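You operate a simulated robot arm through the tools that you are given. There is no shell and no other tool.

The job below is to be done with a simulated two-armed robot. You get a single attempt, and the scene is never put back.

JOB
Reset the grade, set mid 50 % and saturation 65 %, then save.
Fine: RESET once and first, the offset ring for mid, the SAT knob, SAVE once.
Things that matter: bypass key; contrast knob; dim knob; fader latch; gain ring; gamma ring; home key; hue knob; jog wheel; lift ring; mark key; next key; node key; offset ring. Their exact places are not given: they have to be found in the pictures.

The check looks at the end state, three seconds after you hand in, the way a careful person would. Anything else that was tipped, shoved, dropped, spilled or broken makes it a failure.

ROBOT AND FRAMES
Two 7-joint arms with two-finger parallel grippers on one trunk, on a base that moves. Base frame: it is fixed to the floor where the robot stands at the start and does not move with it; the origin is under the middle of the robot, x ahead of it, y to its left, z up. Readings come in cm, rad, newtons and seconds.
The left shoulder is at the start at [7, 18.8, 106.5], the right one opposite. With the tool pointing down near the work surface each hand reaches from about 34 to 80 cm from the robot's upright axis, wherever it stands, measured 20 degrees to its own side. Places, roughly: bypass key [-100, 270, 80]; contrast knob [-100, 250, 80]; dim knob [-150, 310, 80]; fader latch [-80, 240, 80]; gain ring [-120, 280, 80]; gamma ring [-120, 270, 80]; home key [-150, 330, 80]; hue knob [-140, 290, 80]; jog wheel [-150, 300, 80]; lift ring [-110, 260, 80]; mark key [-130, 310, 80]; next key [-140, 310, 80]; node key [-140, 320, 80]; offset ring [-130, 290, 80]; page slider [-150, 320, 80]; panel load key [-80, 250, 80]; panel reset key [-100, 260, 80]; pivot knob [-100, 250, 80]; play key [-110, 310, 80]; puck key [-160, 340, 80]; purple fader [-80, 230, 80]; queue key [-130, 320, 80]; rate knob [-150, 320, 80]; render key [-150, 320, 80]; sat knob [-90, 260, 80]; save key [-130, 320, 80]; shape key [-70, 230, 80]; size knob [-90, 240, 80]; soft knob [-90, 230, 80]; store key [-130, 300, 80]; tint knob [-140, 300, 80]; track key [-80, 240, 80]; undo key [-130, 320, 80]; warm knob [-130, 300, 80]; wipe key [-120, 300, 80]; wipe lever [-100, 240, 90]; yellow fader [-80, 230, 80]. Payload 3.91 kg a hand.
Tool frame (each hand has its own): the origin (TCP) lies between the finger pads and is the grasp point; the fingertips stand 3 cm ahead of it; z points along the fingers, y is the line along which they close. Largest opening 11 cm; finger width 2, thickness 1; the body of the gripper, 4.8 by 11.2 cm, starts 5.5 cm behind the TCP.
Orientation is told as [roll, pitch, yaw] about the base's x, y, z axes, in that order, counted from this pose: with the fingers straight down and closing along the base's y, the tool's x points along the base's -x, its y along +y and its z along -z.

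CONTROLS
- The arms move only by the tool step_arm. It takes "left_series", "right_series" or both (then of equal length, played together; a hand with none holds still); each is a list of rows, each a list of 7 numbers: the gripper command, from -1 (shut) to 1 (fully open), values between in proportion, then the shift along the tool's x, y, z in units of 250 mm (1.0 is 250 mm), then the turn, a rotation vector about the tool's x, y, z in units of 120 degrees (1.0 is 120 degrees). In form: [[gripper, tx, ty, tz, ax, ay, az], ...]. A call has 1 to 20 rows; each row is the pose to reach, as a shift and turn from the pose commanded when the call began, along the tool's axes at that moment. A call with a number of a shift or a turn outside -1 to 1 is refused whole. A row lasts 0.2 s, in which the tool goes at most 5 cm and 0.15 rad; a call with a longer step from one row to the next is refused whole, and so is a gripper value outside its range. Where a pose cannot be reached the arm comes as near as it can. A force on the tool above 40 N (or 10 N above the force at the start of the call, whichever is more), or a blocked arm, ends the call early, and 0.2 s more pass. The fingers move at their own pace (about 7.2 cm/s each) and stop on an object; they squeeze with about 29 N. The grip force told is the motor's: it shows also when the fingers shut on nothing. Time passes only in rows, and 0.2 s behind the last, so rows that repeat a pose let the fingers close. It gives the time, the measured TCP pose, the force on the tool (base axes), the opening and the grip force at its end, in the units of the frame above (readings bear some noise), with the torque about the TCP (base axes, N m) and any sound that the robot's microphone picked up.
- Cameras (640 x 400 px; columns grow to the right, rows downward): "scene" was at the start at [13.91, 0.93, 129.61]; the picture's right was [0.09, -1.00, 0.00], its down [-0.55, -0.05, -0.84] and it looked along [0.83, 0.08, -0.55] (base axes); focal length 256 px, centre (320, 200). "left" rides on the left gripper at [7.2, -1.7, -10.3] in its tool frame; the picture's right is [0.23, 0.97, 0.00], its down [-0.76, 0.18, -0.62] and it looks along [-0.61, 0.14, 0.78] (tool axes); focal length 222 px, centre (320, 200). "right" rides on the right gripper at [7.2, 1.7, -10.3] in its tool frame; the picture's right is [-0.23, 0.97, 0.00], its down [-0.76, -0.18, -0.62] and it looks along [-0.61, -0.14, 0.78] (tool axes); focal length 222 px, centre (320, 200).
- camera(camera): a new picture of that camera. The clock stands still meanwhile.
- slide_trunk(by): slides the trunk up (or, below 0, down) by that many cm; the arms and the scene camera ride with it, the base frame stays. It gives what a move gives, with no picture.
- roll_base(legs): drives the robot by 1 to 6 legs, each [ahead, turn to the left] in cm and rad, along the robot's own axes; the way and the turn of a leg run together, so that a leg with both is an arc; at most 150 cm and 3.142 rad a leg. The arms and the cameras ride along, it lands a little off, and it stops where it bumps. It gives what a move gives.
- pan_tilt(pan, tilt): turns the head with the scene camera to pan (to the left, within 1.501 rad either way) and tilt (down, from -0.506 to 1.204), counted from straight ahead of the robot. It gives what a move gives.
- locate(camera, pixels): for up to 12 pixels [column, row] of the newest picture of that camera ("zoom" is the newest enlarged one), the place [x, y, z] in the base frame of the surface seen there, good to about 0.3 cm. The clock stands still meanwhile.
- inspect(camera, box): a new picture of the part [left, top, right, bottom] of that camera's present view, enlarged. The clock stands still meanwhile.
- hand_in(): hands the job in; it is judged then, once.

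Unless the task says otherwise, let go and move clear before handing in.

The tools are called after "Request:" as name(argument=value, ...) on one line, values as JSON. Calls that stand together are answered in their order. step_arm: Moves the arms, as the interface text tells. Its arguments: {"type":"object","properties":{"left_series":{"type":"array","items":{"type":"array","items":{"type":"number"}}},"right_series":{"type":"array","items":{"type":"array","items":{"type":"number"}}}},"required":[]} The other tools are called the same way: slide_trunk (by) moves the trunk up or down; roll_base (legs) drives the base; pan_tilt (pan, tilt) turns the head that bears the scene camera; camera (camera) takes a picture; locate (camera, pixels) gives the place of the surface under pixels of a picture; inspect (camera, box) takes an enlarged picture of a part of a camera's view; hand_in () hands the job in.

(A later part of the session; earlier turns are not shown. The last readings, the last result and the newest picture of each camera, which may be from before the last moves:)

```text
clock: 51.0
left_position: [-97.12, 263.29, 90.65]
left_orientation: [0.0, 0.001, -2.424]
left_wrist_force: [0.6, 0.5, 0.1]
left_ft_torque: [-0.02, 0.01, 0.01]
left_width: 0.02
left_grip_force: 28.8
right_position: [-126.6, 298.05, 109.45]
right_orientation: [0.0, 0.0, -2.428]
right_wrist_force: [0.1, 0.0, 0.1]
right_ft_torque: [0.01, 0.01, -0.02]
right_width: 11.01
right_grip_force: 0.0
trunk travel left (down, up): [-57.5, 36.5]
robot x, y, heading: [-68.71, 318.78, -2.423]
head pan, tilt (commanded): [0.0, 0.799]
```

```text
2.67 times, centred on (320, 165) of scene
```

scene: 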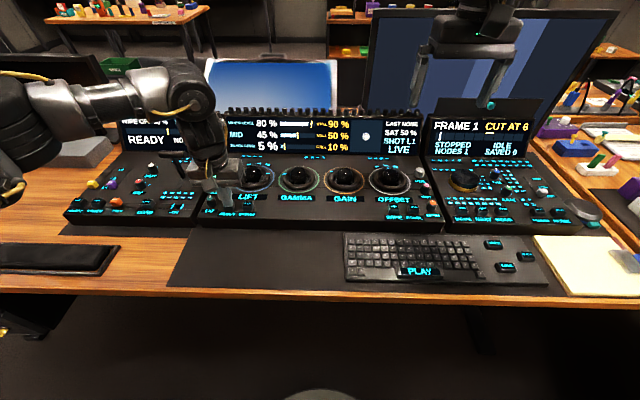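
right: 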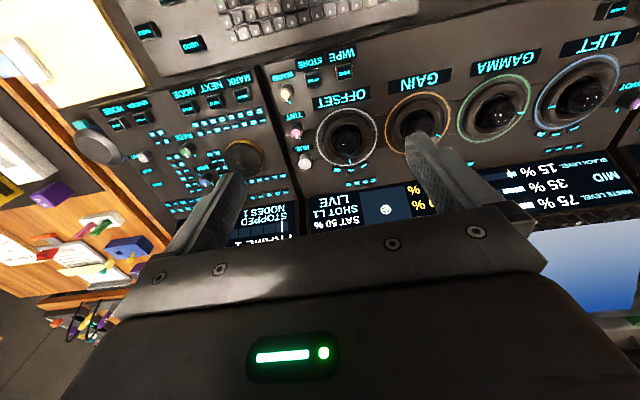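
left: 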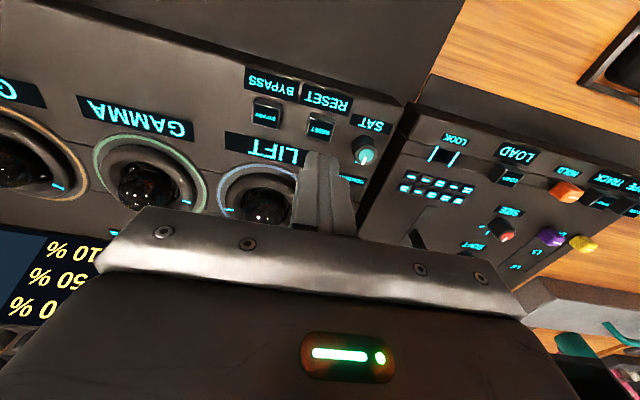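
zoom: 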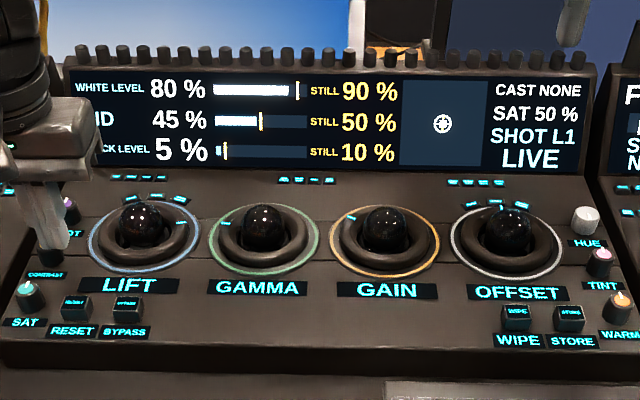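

RESET gave WHITE 80, MID 45, BLACK 5, SAT 50. Next, the offset ring with the right hand; I'll find its exact centre from both cameras.

Request:
camera(camera="right")

Request:
inspect(camera="scene", box=[360, 160, 430, 215])

Request:
locate(camera="zoom", pixels=[[280, 90], [165, 135], [395, 130], [280, 205], [190, 140], [370, 140], [280, 190], [222, 85], [335, 85], [150, 140], [420, 135], [280, 228]])

```text
taken
```

right: 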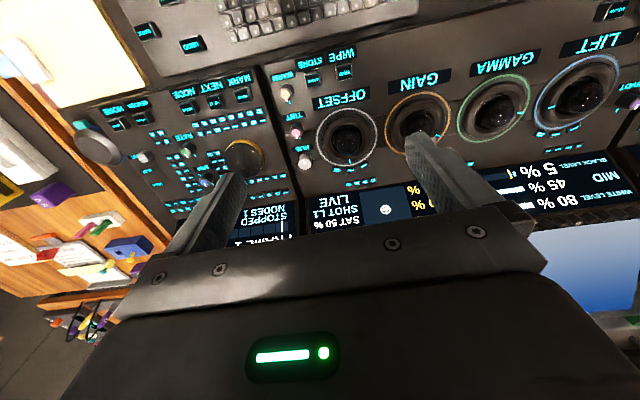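

```text
7.27 times, centred on (395, 188) of scene
```

zoom: 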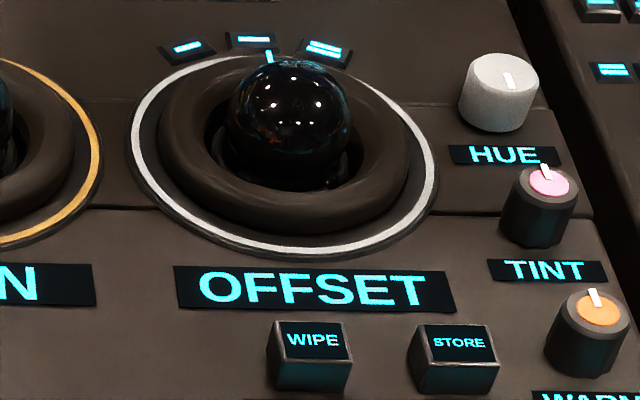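

```text
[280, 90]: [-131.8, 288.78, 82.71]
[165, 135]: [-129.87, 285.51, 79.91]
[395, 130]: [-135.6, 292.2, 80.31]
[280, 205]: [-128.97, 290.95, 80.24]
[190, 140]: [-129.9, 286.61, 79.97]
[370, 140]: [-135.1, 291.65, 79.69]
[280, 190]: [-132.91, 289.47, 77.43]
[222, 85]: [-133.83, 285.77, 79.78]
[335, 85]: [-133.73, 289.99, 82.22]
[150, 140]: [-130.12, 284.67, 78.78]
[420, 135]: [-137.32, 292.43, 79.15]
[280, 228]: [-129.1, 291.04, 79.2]
```

I'll refine the ring's centre from the right camera, which looks more nearly from above.

Request:
inspect(camera="right", box=[300, 80, 400, 180])

```text
4.00 times, centred on (350, 130) of right
```

zoom: 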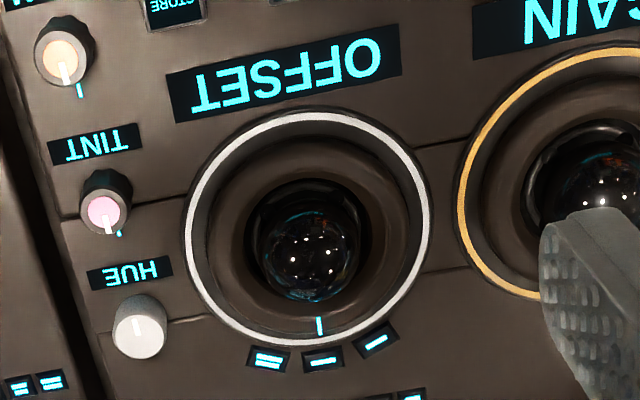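

Request:
locate(camera="zoom", pixels=[[189, 238], [428, 212], [295, 116], [320, 342], [225, 235], [395, 220], [300, 150], [320, 325], [310, 250], [308, 225], [450, 190], [308, 360]])

```text
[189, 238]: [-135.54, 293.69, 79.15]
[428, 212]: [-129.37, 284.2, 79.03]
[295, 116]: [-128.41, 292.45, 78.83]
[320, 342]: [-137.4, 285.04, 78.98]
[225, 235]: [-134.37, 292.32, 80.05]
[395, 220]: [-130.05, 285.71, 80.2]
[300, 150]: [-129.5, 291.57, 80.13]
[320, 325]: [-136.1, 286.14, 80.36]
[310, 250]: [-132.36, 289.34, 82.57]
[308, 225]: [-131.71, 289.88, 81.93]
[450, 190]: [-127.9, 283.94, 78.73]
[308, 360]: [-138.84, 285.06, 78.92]
```

Ring centre ≈ (-132.7, 288.85), crest diameter ~8.3 cm, outer ~9.4 cm, crest z 80.3, plate z 79. I'll move the open right hand above the ring, fingers straddling left–right.

Request:
step_arm(right_series=[[1, -0.15, 0.04, 0.0, 0, 0, 0], [1, -0.3, 0.08, 0.05, 0, 0, 0], [1, -0.426, 0.117, 0.12, 0, 0, 0], [1, -0.426, 0.117, 0.28, 0, 0, 0], [1, -0.426, 0.117, 0.44, 0, 0, 0], [1, -0.426, 0.117, 0.56, 0, 0, 0], [1, -0.426, 0.117, 0.65, 0, 0, 0], [1, -0.426, 0.117, 0.65, 0, 0, 0]])

Request:
camera(camera="right")

Request:
camera(camera="scene")

```text
clock: 52.8
left_position: [-97.11, 263.21, 90.7]
left_orientation: [0.0, 0.002, -2.424]
left_wrist_force: [0.3, 0.2, 0.3]
left_ft_torque: [0.02, 0.0, 0.01]
left_width: 0.02
left_grip_force: 29.0
right_position: [-132.62, 289.02, 93.03]
right_orientation: [0.0, 0.0, -2.426]
right_wrist_force: [-0.3, -0.2, 0.1]
right_ft_torque: [-0.03, 0.0, 0.0]
right_width: 11.01
right_grip_force: 0.0
right hand out of reach, approached as far as the arm can: row 2, 3, 4
trunk travel left (down, up): [-57.5, 36.5]
robot x, y, heading: [-68.7, 318.56, -2.428]
head pan, tilt (commanded): [0.0, 0.799]
```

```text
taken
```

right: 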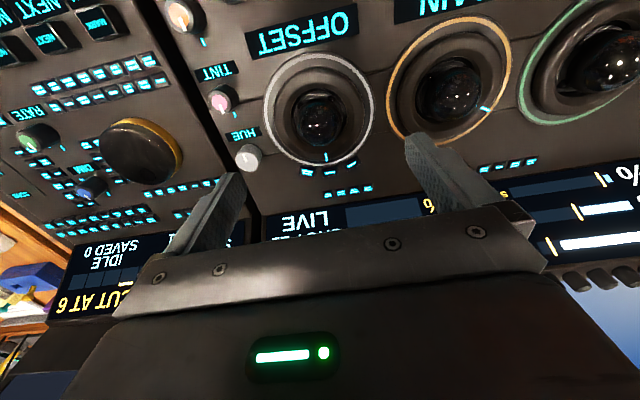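

```text
taken
```

scene: 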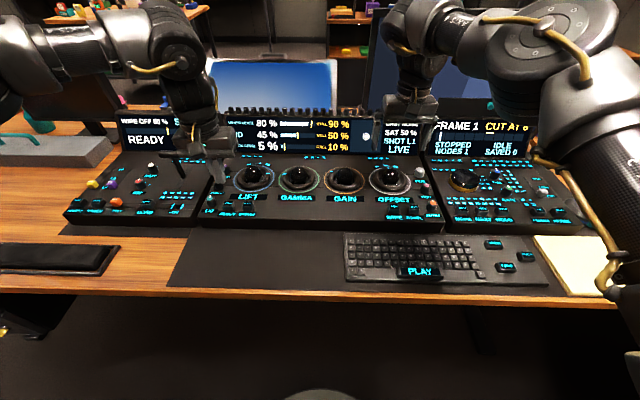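

The hand is above the ring. I'll enlarge the right view to check the centring: with the TCP at (-132.6, 289.0), the ring centre should project to about (321, 114).

Request:
inspect(camera="right", box=[240, 40, 400, 180])

Request:
locate(camera="right", pixels=[[263, 112], [374, 105], [314, 55], [326, 164], [280, 110], [360, 105], [316, 70], [326, 155], [300, 112], [345, 108], [410, 80], [248, 155]])

```text
2.86 times, centred on (320, 110) of right
```

zoom: 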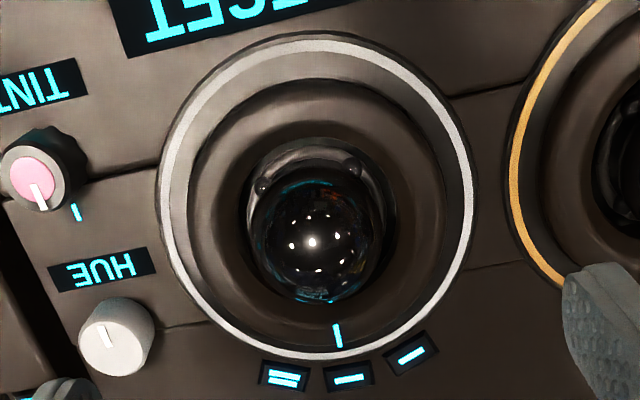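

```text
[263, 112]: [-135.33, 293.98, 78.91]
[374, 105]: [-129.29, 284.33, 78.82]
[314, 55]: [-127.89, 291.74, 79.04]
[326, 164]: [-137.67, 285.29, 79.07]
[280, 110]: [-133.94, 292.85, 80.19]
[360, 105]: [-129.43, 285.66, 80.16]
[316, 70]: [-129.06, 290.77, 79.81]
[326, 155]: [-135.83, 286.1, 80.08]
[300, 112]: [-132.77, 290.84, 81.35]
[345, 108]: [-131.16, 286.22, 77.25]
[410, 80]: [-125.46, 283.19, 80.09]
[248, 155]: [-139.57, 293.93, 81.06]
```

The circle's edges (zoom 158–475, 33–360) say the ring centre is about 0.4 cm further ahead than the TCP. I'll correct this and descend to just above the ring's crest, then look.

Request:
step_arm(right_series=[[1, -0.016, 0.004, 0.0, 0, 0, 0], [1, -0.016, 0.004, 0.12, 0, 0, 0], [1, -0.016, 0.004, 0.24, 0, 0, 0], [1, -0.016, 0.004, 0.32, 0, 0, 0], [1, -0.016, 0.004, 0.36, 0, 0, 0], [1, -0.016, 0.004, 0.36, 0, 0, 0]])

Request:
camera(camera="right")

Request:
inspect(camera="scene", box=[340, 130, 450, 220])

```text
clock: 54.2
left_position: [-97.13, 263.21, 90.75]
left_orientation: [0.0, 0.003, -2.424]
left_wrist_force: [-0.5, 0.9, -1.1]
left_ft_torque: [-0.01, -0.02, -0.04]
left_width: 0.03
left_grip_force: 28.9
right_position: [-132.85, 288.67, 84.18]
right_orientation: [0.002, -0.001, -2.427]
right_wrist_force: [1.0, -0.1, 0.7]
right_ft_torque: [-0.01, -0.02, 0.0]
right_width: 11.02
right_grip_force: 0.1
trunk travel left (down, up): [-57.5, 36.5]
robot x, y, heading: [-68.89, 318.81, -2.418]
head pan, tilt (commanded): [0.0, 0.799]
```

```text
taken
```

right: 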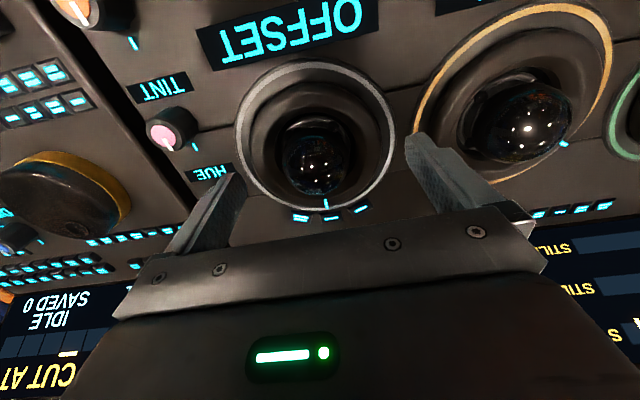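

```text
4.44 times, centred on (395, 175) of scene
```

zoom: 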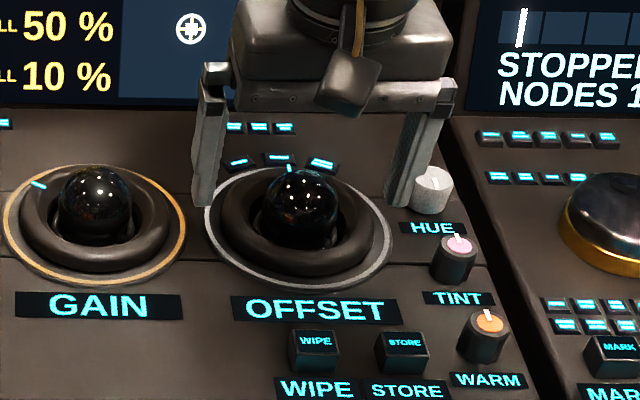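

Fingers straddle the ring, HUE knob about 1 cm outside the right finger. I'll enlarge the right view to check the left–right centring once more.

Request:
inspect(camera="right", box=[200, 50, 440, 230])

Request:
locate(camera="right", pixels=[[241, 140], [393, 130], [312, 64], [328, 206], [253, 140], [380, 130], [314, 80], [326, 200], [236, 190], [420, 150], [236, 185], [412, 145]])

```text
2.22 times, centred on (320, 140) of right
```

zoom: 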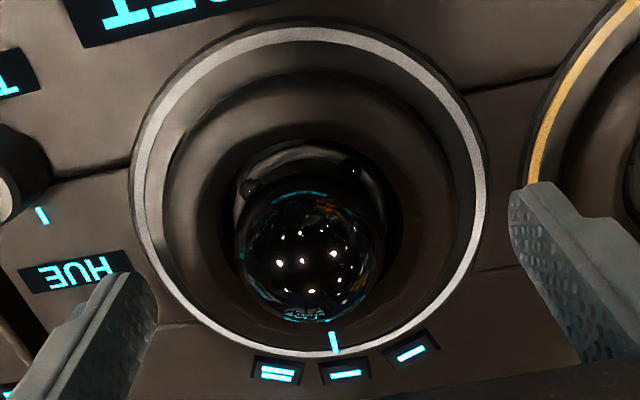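

```text
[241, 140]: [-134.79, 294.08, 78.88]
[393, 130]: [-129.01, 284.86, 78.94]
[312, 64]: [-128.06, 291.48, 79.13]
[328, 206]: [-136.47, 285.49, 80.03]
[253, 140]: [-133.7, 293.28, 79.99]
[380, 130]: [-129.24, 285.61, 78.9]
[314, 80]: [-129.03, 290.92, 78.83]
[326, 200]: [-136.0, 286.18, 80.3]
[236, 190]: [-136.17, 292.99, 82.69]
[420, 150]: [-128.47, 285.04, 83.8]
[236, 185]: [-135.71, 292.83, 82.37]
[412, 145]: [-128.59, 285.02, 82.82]
```

The circle fit puts the centre within 0.2 cm of the TCP. I'll lower to TCP z ≈ 82.1 (fingertips just above the plate) with the gripper open.

Request:
step_arm(right_series=[[1, 0, -0.004, 0.03, 0, 0, 0], [1, 0, -0.004, 0.05, 0, 0, 0], [1, 0, -0.004, 0.065, 0, 0, 0], [1, 0, -0.004, 0.078, 0, 0, 0], [1, 0, -0.004, 0.084, 0, 0, 0]])

Request:
inspect(camera="scene", box=[350, 140, 440, 215])

Request:
camera(camera="right")

```text
clock: 55.4
left_position: [-97.2, 263.22, 90.73]
left_orientation: [0.0, 0.001, -2.424]
left_wrist_force: [-0.8, -0.3, -1.3]
left_ft_torque: [-0.02, 0.05, 0.02]
left_width: 0.0
left_grip_force: 29.2
right_position: [-133.04, 288.66, 82.04]
right_orientation: [0.0, 0.0, -2.425]
right_wrist_force: [-0.7, -0.8, 0.3]
right_ft_torque: [0.0, 0.0, -0.03]
right_width: 11.0
right_grip_force: 0.1
trunk travel left (down, up): [-57.5, 36.5]
robot x, y, heading: [-68.66, 318.74, -2.424]
head pan, tilt (commanded): [0.0, 0.799]
```

```text
5.33 times, centred on (395, 178) of scene
```

zoom: 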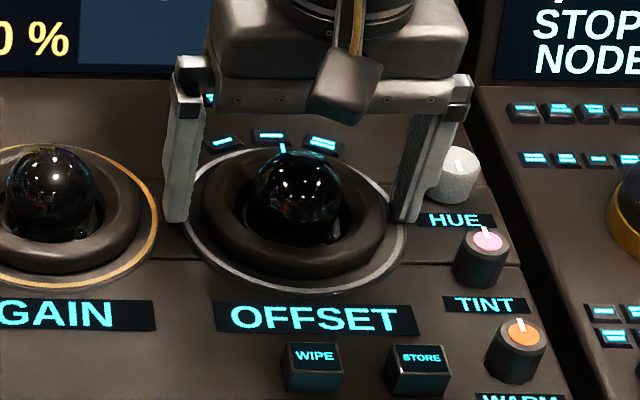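

```text
taken
```

right: 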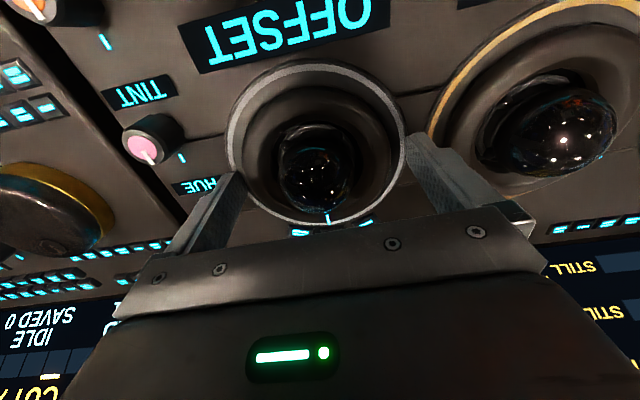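

Fingers straddle the ring with no contact force, slightly off towards the left. I'll shift 0.15 cm right and close lightly to about 8.8 cm to grip the ring.

Request:
step_arm(right_series=[[1, 0, -0.006, 0, 0, 0, 0], [0.8, 0, -0.006, 0, 0, 0, 0], [0.6, 0, -0.006, 0, 0, 0, 0], [0.6, 0, -0.006, 0, 0, 0, 0]])

Request:
inspect(camera="scene", box=[350, 140, 440, 215])

Request:
inspect(camera="scene", box=[215, 110, 455, 170])

```text
clock: 56.4
left_position: [-97.27, 263.24, 90.79]
left_orientation: [0.001, 0.004, -2.426]
left_wrist_force: [0.2, 0.5, -0.7]
left_ft_torque: [0.0, 0.01, 0.02]
left_width: 0.02
left_grip_force: 28.6
right_position: [-133.14, 288.8, 82.05]
right_orientation: [0.0, 0.001, -2.429]
right_wrist_force: [-2.3, 2.1, -0.8]
right_ft_torque: [0.63, 0.31, 0.02]
right_width: 9.58
right_grip_force: 44.7
trunk travel left (down, up): [-57.5, 36.5]
robot x, y, heading: [-68.53, 318.15, -2.427]
head pan, tilt (commanded): [0.0, 0.799]
```

```text
5.33 times, centred on (395, 178) of scene
```

zoom: 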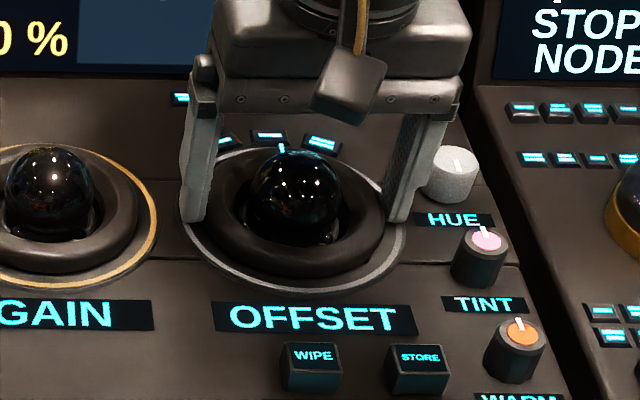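

```text
2.67 times, centred on (335, 140) of scene
```

zoom: 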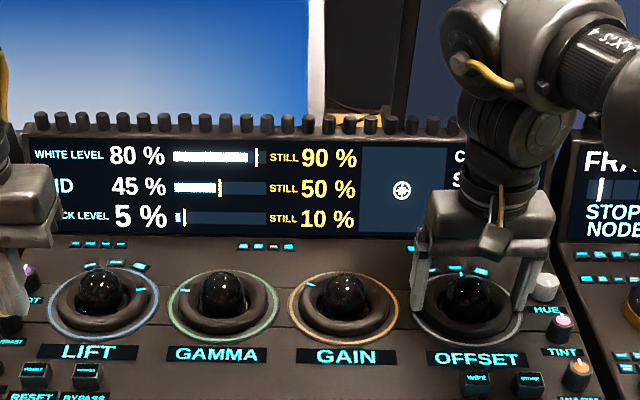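

The ring is gripped (width 9.58 cm, 45 N). I'll turn it about 0.1 rad clockwise (seen from above) and read the display.

Request:
step_arm(right_series=[[0.6, 0, 0, 0, 0, 0, 0.024], [0.6, 0, 0, 0, 0, 0, 0.048], [0.6, 0, 0, 0, 0, 0, 0.048]])

Request:
inspect(camera="scene", box=[215, 110, 455, 170])

```text
clock: 57.2
left_position: [-97.04, 263.19, 90.77]
left_orientation: [0.001, 0.0, -2.424]
left_wrist_force: [-0.6, -0.3, 0.7]
left_ft_torque: [0.01, 0.0, -0.01]
left_width: 0.01
left_grip_force: 29.2
right_position: [-133.19, 288.82, 81.98]
right_orientation: [-0.001, 0.0, -2.527]
right_wrist_force: [-3.5, 4.4, 3.4]
right_ft_torque: [1.41, -0.02, 0.01]
right_width: 9.57
right_grip_force: 45.5
trunk travel left (down, up): [-57.5, 36.5]
robot x, y, heading: [-68.63, 318.68, -2.428]
head pan, tilt (commanded): [0.0, 0.799]
```

```text
2.67 times, centred on (335, 140) of scene
```

zoom: 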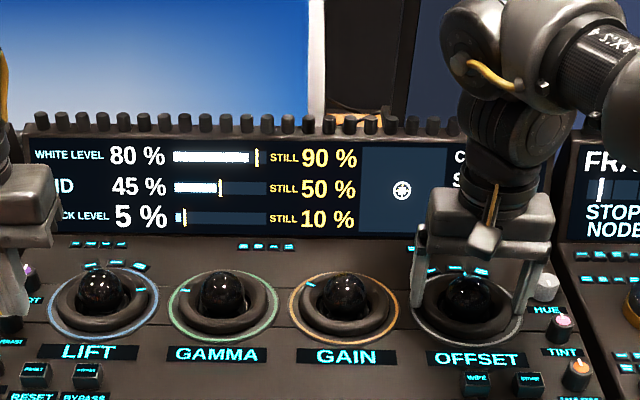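

The numbers still read 80/45/5. I'll enlarge the bars and the ring's tick to see whether the ring turned.

Request:
inspect(camera="scene", box=[220, 115, 360, 160])

Request:
inspect(camera="scene", box=[350, 140, 440, 215])

Request:
inspect(camera="right", box=[200, 50, 440, 230])

```text
4.57 times, centred on (290, 138) of scene
```

zoom: 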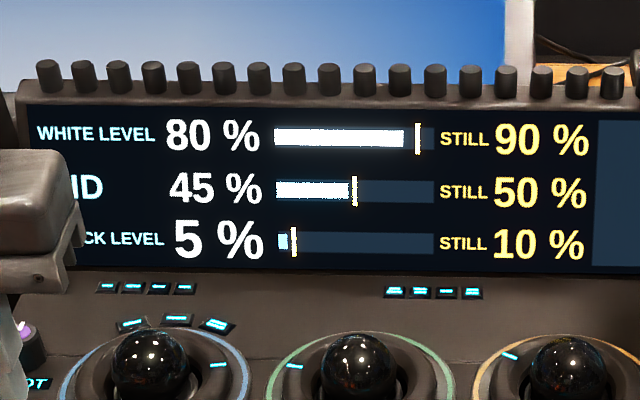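

```text
5.33 times, centred on (395, 178) of scene
```

zoom: 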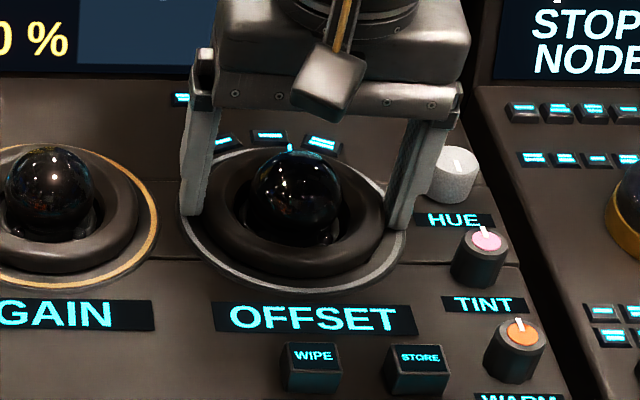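

```text
2.22 times, centred on (320, 140) of right
```

zoom: 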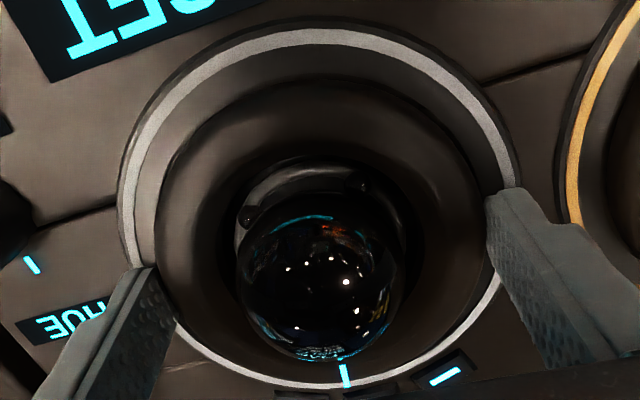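

The tick moved from (282,150) to (290,148), so the ring turned clockwise; the value is likely stepped. I'll turn 0.08 rad more and read again.

Request:
step_arm(right_series=[[0.6, 0, 0, 0, 0, 0, 0.02], [0.6, 0, 0, 0, 0, 0, 0.038], [0.6, 0, 0, 0, 0, 0, 0.038]])

Request:
inspect(camera="scene", box=[220, 115, 360, 160])

```text
clock: 58.0
left_position: [-97.16, 263.39, 90.86]
left_orientation: [-0.001, 0.0, -2.425]
left_wrist_force: [-0.1, 0.3, -0.4]
left_ft_torque: [0.02, 0.02, -0.01]
left_width: 0.02
left_grip_force: 29.2
right_position: [-133.14, 288.79, 82.05]
right_orientation: [-0.001, 0.001, -2.608]
right_wrist_force: [-0.3, 7.6, -0.1]
right_ft_torque: [1.03, 0.62, -0.02]
right_width: 9.56
right_grip_force: 45.0
trunk travel left (down, up): [-57.5, 36.5]
robot x, y, heading: [-68.7, 318.66, -2.425]
head pan, tilt (commanded): [0.0, 0.799]
```

```text
4.57 times, centred on (290, 138) of scene
```

zoom: 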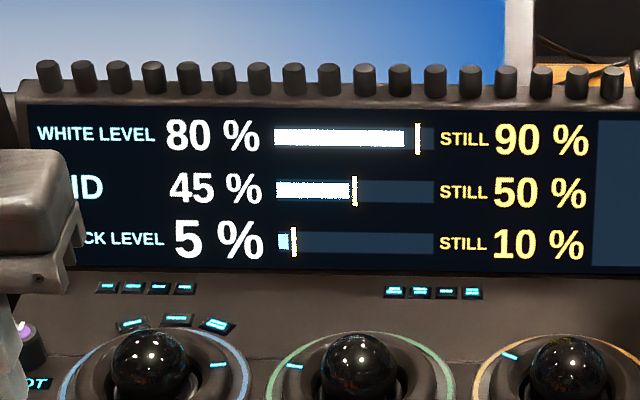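

Bars appear to creep up (white bar end 403→405 px) while the text holds. I'll enlarge the bars for finer reading.

Request:
inspect(camera="scene", box=[270, 118, 330, 156])

Request:
step_arm(right_series=[[0.6, 0, 0, 0, 0, 0, 0.02], [0.6, 0, 0, 0, 0, 0, 0.04], [0.6, 0, 0, 0, 0, 0, 0.048], [0.6, 0, 0, 0, 0, 0, 0.048]])

Request:
inspect(camera="scene", box=[270, 118, 330, 156])

Request:
inspect(camera="scene", box=[220, 115, 360, 160])

```text
10.53 times, centred on (300, 137) of scene
```

zoom: 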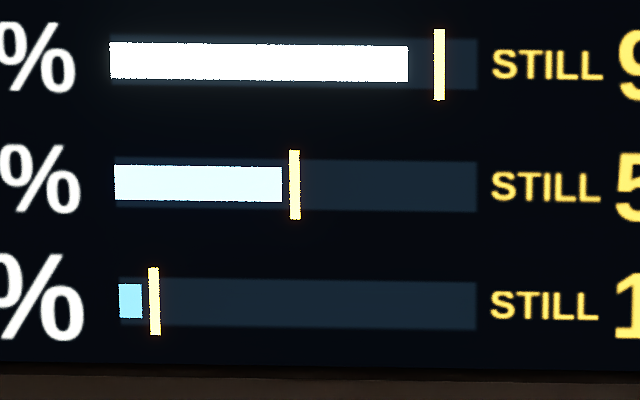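

```text
clock: 59.0
left_position: [-97.19, 263.23, 90.63]
left_orientation: [-0.001, 0.0, -2.425]
left_wrist_force: [-0.7, -0.1, 0.0]
left_ft_torque: [-0.02, -0.01, -0.03]
left_width: 0.0
left_grip_force: 29.1
right_position: [-133.11, 288.73, 81.99]
right_orientation: [0.001, -0.001, -2.706]
right_wrist_force: [1.3, 7.8, -4.3]
right_ft_torque: [0.26, 1.2, 0.02]
right_width: 9.58
right_grip_force: 45.0
trunk travel left (down, up): [-57.5, 36.5]
robot x, y, heading: [-68.75, 319.01, -2.425]
head pan, tilt (commanded): [0.0, 0.799]
```

```text
10.53 times, centred on (300, 137) of scene
```

zoom: 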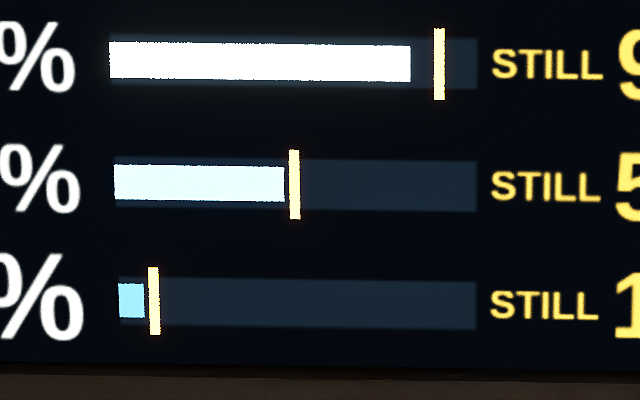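

```text
4.57 times, centred on (290, 138) of scene
```

zoom: 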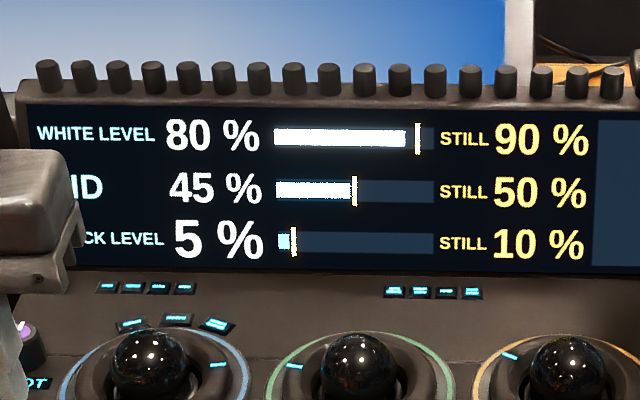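

Bars read about 82 / 47 (mid bar end 285 px, still mark at 295 px): roughly 3 px per 0.1 rad, so about 0.35 rad more is needed. Let me check finger clearances before continuing.

Request:
camera(camera="right")

Request:
inspect(camera="scene", box=[350, 150, 440, 210])

```text
taken
```

right: 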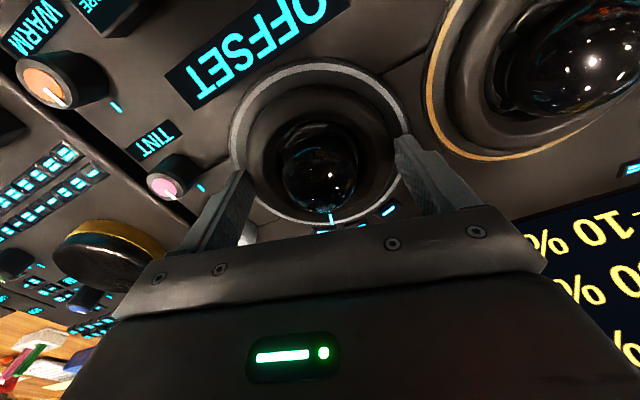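

```text
6.67 times, centred on (395, 180) of scene
```

zoom: 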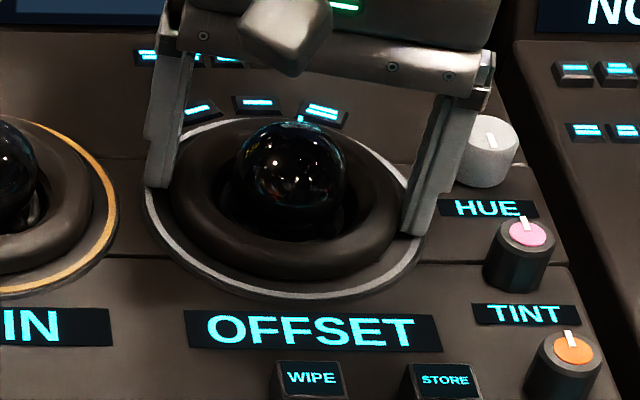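

There's still room but the left finger nears the small key at (200, 108). I'll turn 0.12 rad more, then release and re-grip from further back.

Request:
step_arm(right_series=[[0.6, 0, 0, 0, 0, 0, 0.03], [0.6, 0, 0, 0, 0, 0, 0.057], [0.6, 0, 0, 0, 0, 0, 0.057]])

Request:
inspect(camera="scene", box=[270, 118, 330, 156])

Request:
inspect(camera="scene", box=[350, 150, 440, 210])

```text
clock: 59.8
left_position: [-97.18, 263.35, 90.76]
left_orientation: [0.001, 0.003, -2.425]
left_wrist_force: [-0.4, 0.1, 0.5]
left_ft_torque: [0.0, 0.03, 0.0]
left_width: 0.01
left_grip_force: 29.0
right_position: [-133.04, 288.86, 82.02]
right_orientation: [0.0, 0.001, -2.827]
right_wrist_force: [1.2, 5.2, -9.2]
right_ft_torque: [-0.17, 1.2, -0.01]
right_width: 9.57
right_grip_force: 45.1
trunk travel left (down, up): [-57.5, 36.5]
robot x, y, heading: [-68.59, 318.43, -2.424]
head pan, tilt (commanded): [0.0, 0.799]
```

```text
10.53 times, centred on (300, 137) of scene
```

zoom: 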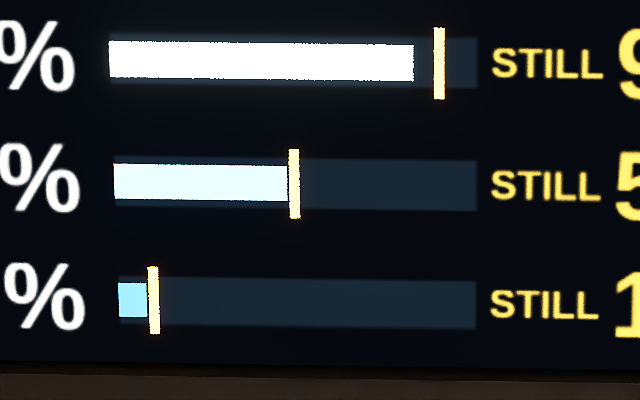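

```text
6.67 times, centred on (395, 180) of scene
```

zoom: 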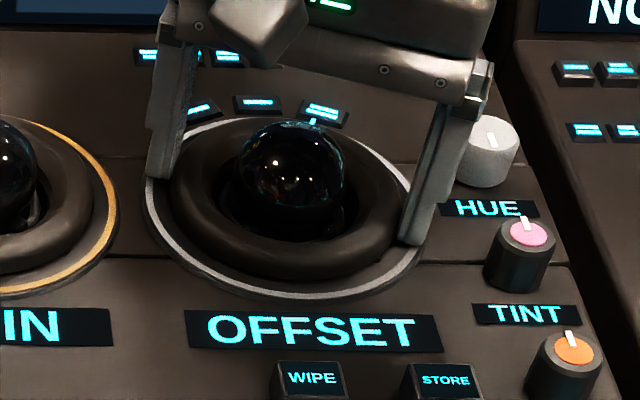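

The white bar reads 82.9 % after 0.40 rad, i.e. about 8° per 1 %, so roughly 0.29 rad more. I'll release, turn the hand back 0.45 rad and re-grip.

Request:
step_arm(right_series=[[0.8, 0, 0, 0, 0, 0, 0], [1, 0, 0, 0, 0, 0, 0], [1, 0, 0, 0, 0, 0, 0], [1, 0, 0, 0, 0, 0, -0.055], [1, 0, 0, 0, 0, 0, -0.11], [1, 0, 0, 0, 0, 0, -0.165], [1, 0, 0, 0, 0, 0, -0.215], [1, 0, 0, 0, 0, 0, -0.215]])

Request:
inspect(camera="scene", box=[270, 118, 330, 156])

Request:
inspect(camera="scene", box=[350, 150, 440, 210])

Request:
camera(camera="right")

```text
clock: 61.6
left_position: [-97.14, 263.25, 90.72]
left_orientation: [-0.001, 0.002, -2.425]
left_wrist_force: [0.9, -0.3, 0.9]
left_ft_torque: [-0.02, 0.01, 0.04]
left_width: 0.0
left_grip_force: 29.2
right_position: [-133.06, 288.7, 82.07]
right_orientation: [0.0, 0.0, -2.373]
right_wrist_force: [0.3, -0.1, -1.0]
right_ft_torque: [-0.01, 0.0, -0.01]
right_width: 11.0
right_grip_force: 0.1
trunk travel left (down, up): [-57.5, 36.5]
robot x, y, heading: [-68.47, 318.7, -2.428]
head pan, tilt (commanded): [0.0, 0.799]
```

```text
10.53 times, centred on (300, 137) of scene
```

zoom: 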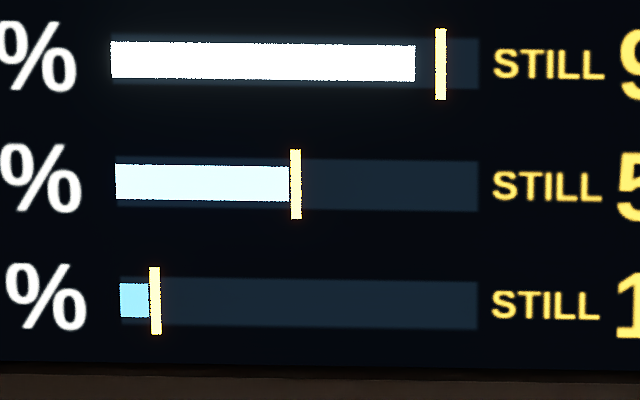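

```text
6.67 times, centred on (395, 180) of scene
```

zoom: 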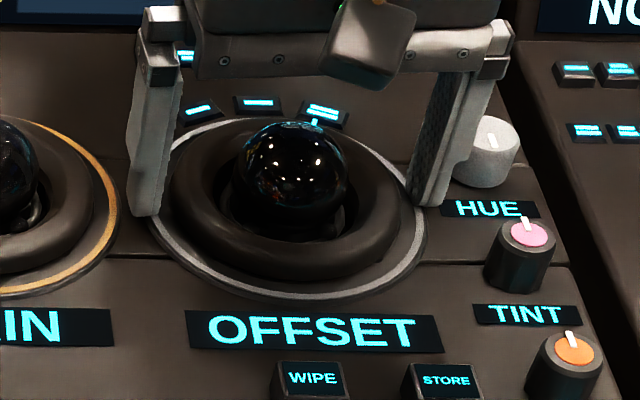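

```text
taken
```

right: 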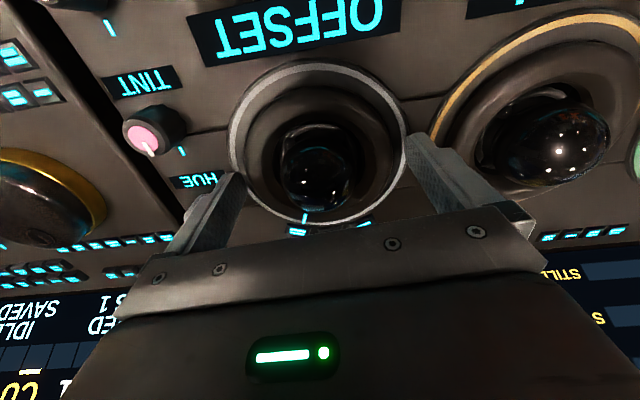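

Ring unchanged at 82.9 %. I'll re-grip and turn another 0.2 rad clockwise.

Request:
step_arm(right_series=[[0.8, 0, 0, 0, 0, 0, 0], [0.6, 0, 0, 0, 0, 0, 0], [0.6, 0, 0, 0, 0, 0, 0], [0.6, 0, 0, 0, 0, 0, 0.03], [0.6, 0, 0, 0, 0, 0, 0.06], [0.6, 0, 0, 0, 0, 0, 0.0955], [0.6, 0, 0, 0, 0, 0, 0.0955]])

Request:
inspect(camera="scene", box=[270, 118, 330, 156])

Request:
inspect(camera="scene", box=[220, 115, 360, 160])

```text
clock: 63.2
left_position: [-97.15, 263.33, 90.74]
left_orientation: [-0.001, 0.002, -2.424]
left_wrist_force: [0.0, 0.4, -0.4]
left_ft_torque: [-0.04, -0.01, 0.01]
left_width: 0.0
left_grip_force: 28.5
right_position: [-133.17, 288.95, 82.07]
right_orientation: [-0.002, 0.0, -2.578]
right_wrist_force: [-3.6, 3.7, -2.9]
right_ft_torque: [0.26, 1.11, -0.01]
right_width: 9.48
right_grip_force: 44.7
trunk travel left (down, up): [-57.5, 36.5]
robot x, y, heading: [-68.53, 318.13, -2.421]
head pan, tilt (commanded): [0.0, 0.799]
```

```text
10.53 times, centred on (300, 137) of scene
```

zoom: 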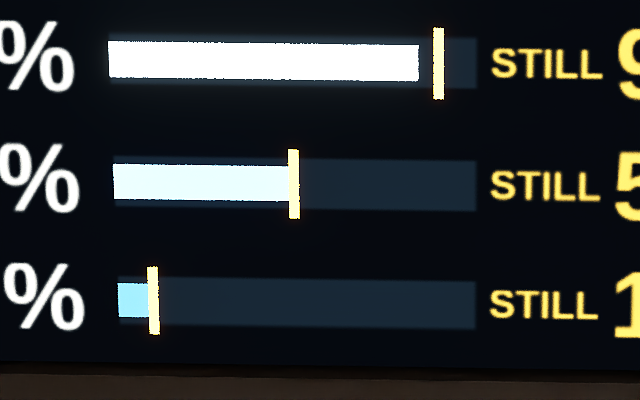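

```text
4.57 times, centred on (290, 138) of scene
```

zoom: 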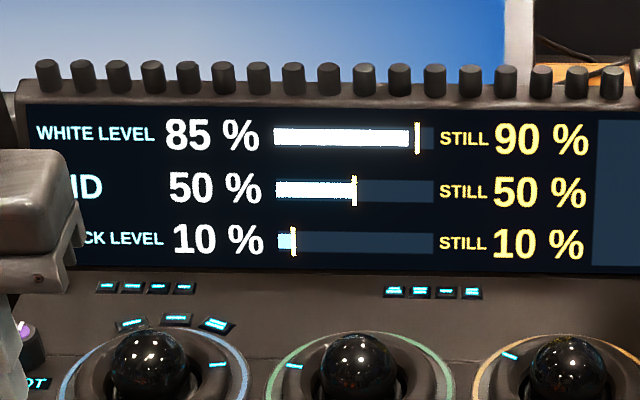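

Display now says 85/50/10, but the white bar is at 84.5 %. I'll nudge 0.06 rad more to centre it on 50 % and measure at higher zoom.

Request:
step_arm(right_series=[[0.6, 0, 0, 0, 0, 0, 0.015], [0.6, 0, 0, 0, 0, 0, 0.029], [0.6, 0, 0, 0, 0, 0, 0.029]])

Request:
inspect(camera="scene", box=[278, 118, 318, 143])

```text
clock: 64.0
left_position: [-97.2, 263.24, 90.73]
left_orientation: [-0.001, 0.002, -2.425]
left_wrist_force: [0.1, -0.7, 0.8]
left_ft_torque: [0.03, 0.02, 0.01]
left_width: 0.0
left_grip_force: 29.1
right_position: [-133.23, 288.87, 82.12]
right_orientation: [-0.001, -0.001, -2.638]
right_wrist_force: [-4.8, -0.8, -2.1]
right_ft_torque: [0.95, 0.61, -0.05]
right_width: 9.48
right_grip_force: 44.6
trunk travel left (down, up): [-57.5, 36.5]
robot x, y, heading: [-68.74, 318.99, -2.427]
head pan, tilt (commanded): [0.0, 0.799]
```

```text
16.00 times, centred on (298, 130) of scene
```

zoom: 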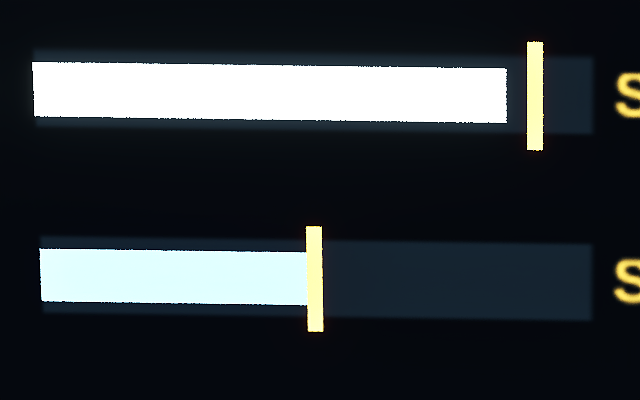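

White reads ≈84.8 %, so mid ≈49.8 %. I'll add a 0.02 rad nudge, then open and lift clear.

Request:
step_arm(right_series=[[0.6, 0, 0, 0, 0, 0, 0.0095], [0.6, 0, 0, 0, 0, 0, 0.0095], [0.8, 0, 0, 0, 0, 0, 0.0095], [1, 0, 0, 0, 0, 0, 0.0095], [1, 0, 0, 0, 0, 0, 0.0095], [1, 0, 0, -0.05, 0, 0, 0.0095], [1, 0, 0, -0.15, 0, 0, 0.0095], [1, 0, 0, -0.3, 0, 0, 0.0095], [1, 0, 0, -0.4, 0, 0, 0.0095]])

Request:
inspect(camera="scene", box=[278, 118, 318, 143])

Request:
camera(camera="scene")

```text
clock: 66.0
left_position: [-97.11, 263.36, 90.67]
left_orientation: [-0.001, 0.0, -2.424]
left_wrist_force: [-0.9, -0.6, -0.4]
left_ft_torque: [-0.01, 0.0, 0.02]
left_width: 0.01
left_grip_force: 29.0
right_position: [-133.04, 288.76, 92.27]
right_orientation: [0.001, 0.0, -2.658]
right_wrist_force: [-0.4, 0.3, -0.2]
right_ft_torque: [-0.04, 0.0, -0.01]
right_width: 10.99
right_grip_force: 0.1
trunk travel left (down, up): [-57.5, 36.5]
robot x, y, heading: [-68.6, 318.44, -2.427]
head pan, tilt (commanded): [0.0, 0.799]
```

```text
16.00 times, centred on (298, 130) of scene
```

zoom: 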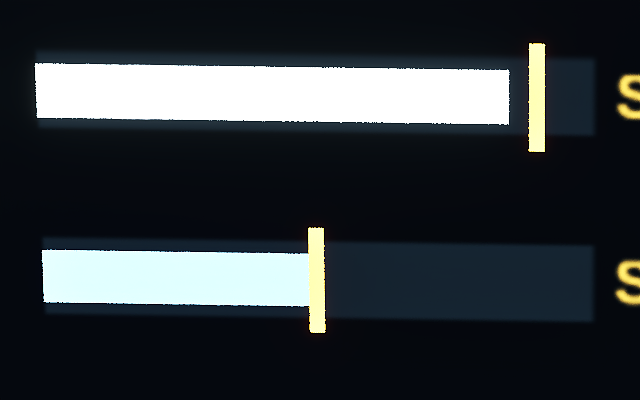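

```text
taken
```

scene: 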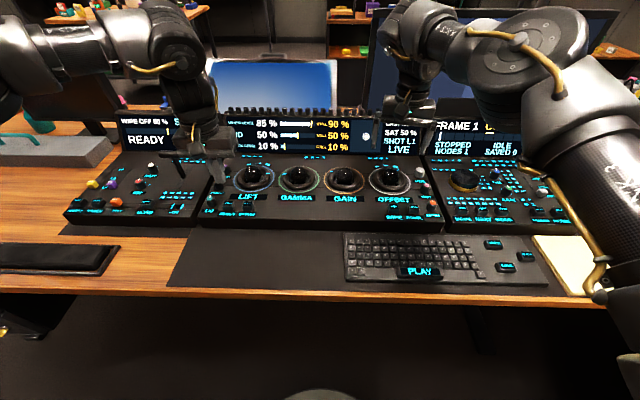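

Mid is at ≈50.0 % (white 84.97 %) after release. Next SAT with the left hand: I'll open to ~3.4 cm and move above the knob at (-94.6, 258.7), while the right hand backs away up and toward me.

Request:
step_arm(left_series=[[-0.38, 0, 0.1, -0.02, 0, 0, 0], [-0.38, -0.0456, 0.204, -0.02, 0, 0, 0], [-0.38, -0.0456, 0.204, 0.04, 0, 0, 0], [-0.38, -0.0456, 0.204, 0.09, 0, 0, 0], [-0.38, -0.0456, 0.204, 0.09, 0, 0, 0]], right_series=[[1, 0.1, 0, -0.1, 0, 0, 0.05], [1, 0.25, 0, -0.2, 0, 0, -0.0], [1, 0.4, 0, -0.28, 0, 0, -0.05], [1, 0.5, 0, -0.3, 0, 0, -0.1], [1, 0.5, 0, -0.3, 0, 0, -0.115]])

Request:
camera(camera="left")

Request:
camera(camera="scene")

```text
clock: 67.2
left_position: [-94.59, 258.48, 88.57]
left_orientation: [0.0, 0.002, -2.425]
left_wrist_force: [0.1, 0.2, 0.3]
left_ft_torque: [-0.01, 0.0, -0.02]
left_width: 3.41
left_grip_force: 0.0
right_position: [-122.28, 294.51, 99.48]
right_orientation: [-0.002, 0.0, -2.415]
right_wrist_force: [-0.2, 0.6, 0.2]
right_ft_torque: [0.02, -0.01, 0.0]
right_width: 11.0
right_grip_force: 0.1
trunk travel left (down, up): [-57.5, 36.5]
robot x, y, heading: [-68.76, 318.48, -2.427]
head pan, tilt (commanded): [0.0, 0.799]
```

```text
taken
```

left: 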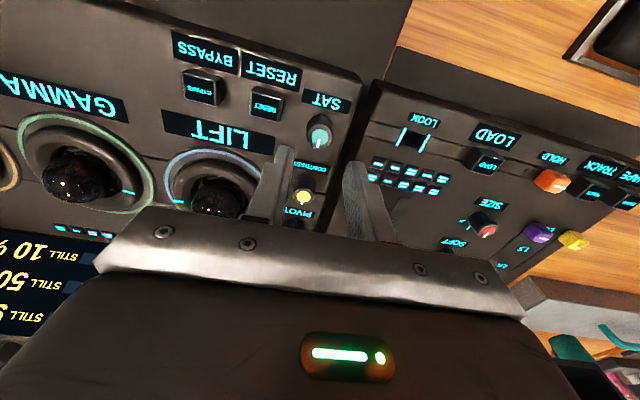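

```text
taken
```

scene: 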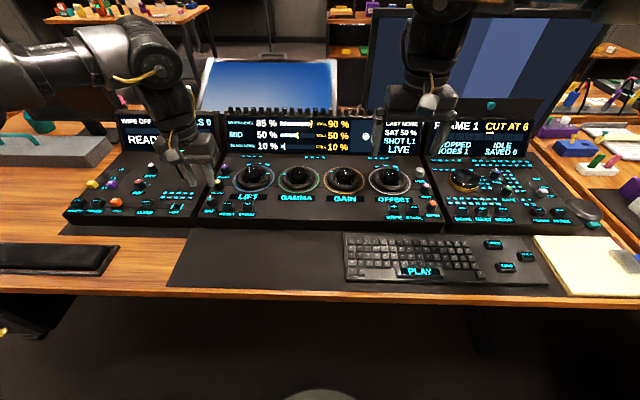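

Request:
inspect(camera="left", box=[270, 90, 370, 180])

Request:
inspect(camera="scene", box=[180, 170, 250, 220])

```text
4.44 times, centred on (320, 135) of left
```

zoom: 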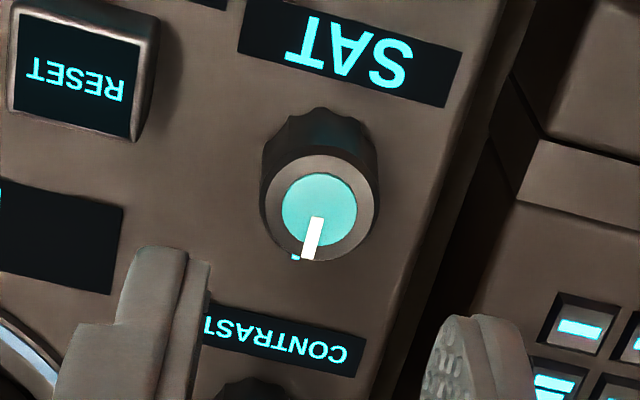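

```text
8.00 times, centred on (215, 195) of scene
```

zoom: 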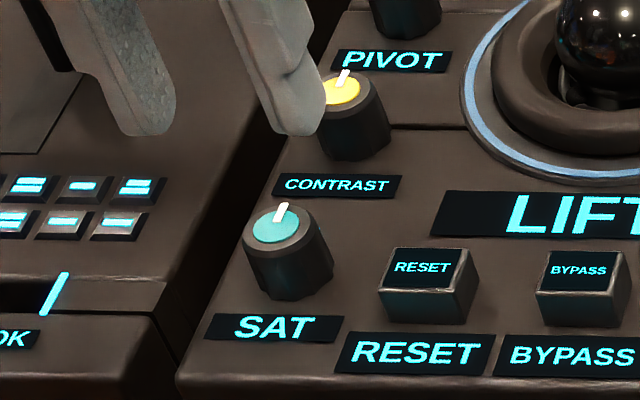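

The knob cap projects to (320, 136.8), exactly under the TCP. I'll descend so that the fingers straddle the knob (TCP z ≈ 82.5), still open.

Request:
step_arm(left_series=[[-0.38, 0, 0, 0.08, 0, 0, 0], [-0.38, 0, 0, 0.16, 0, 0, 0], [-0.38, 0, 0, 0.21, 0, 0, 0], [-0.38, 0, 0, 0.235, 0, 0, 0], [-0.38, 0, 0, 0.241, 0, 0, 0]])

Request:
inspect(camera="left", box=[230, 70, 410, 200])

Request:
inspect(camera="scene", box=[180, 170, 250, 220])

```text
clock: 68.4
left_position: [-94.45, 258.57, 82.63]
left_orientation: [0.001, -0.001, -2.424]
left_wrist_force: [-0.1, -0.4, 0.3]
left_ft_torque: [0.0, -0.01, -0.02]
left_width: 3.4
left_grip_force: 0.2
right_position: [-122.24, 294.46, 99.81]
right_orientation: [0.0, -0.002, -2.415]
right_wrist_force: [0.3, -0.3, 0.3]
right_ft_torque: [-0.02, 0.04, -0.03]
right_width: 11.0
right_grip_force: 0.2
trunk travel left (down, up): [-57.5, 36.5]
robot x, y, heading: [-68.68, 318.24, -2.426]
head pan, tilt (commanded): [0.0, 0.799]
```

```text
3.08 times, centred on (320, 135) of left
```

zoom: 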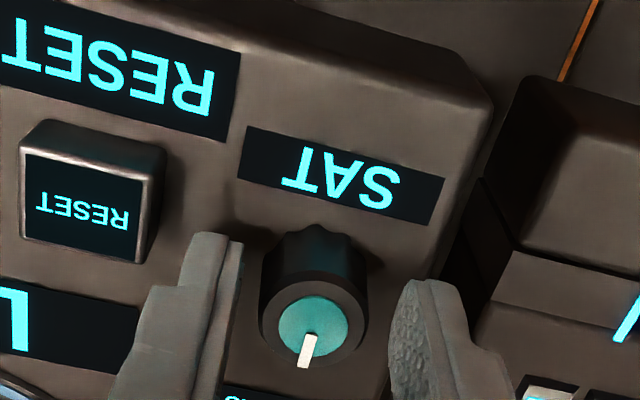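

```text
8.00 times, centred on (215, 195) of scene
```

zoom: 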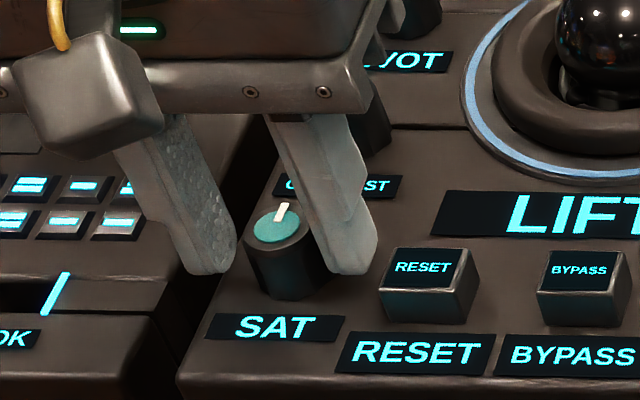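

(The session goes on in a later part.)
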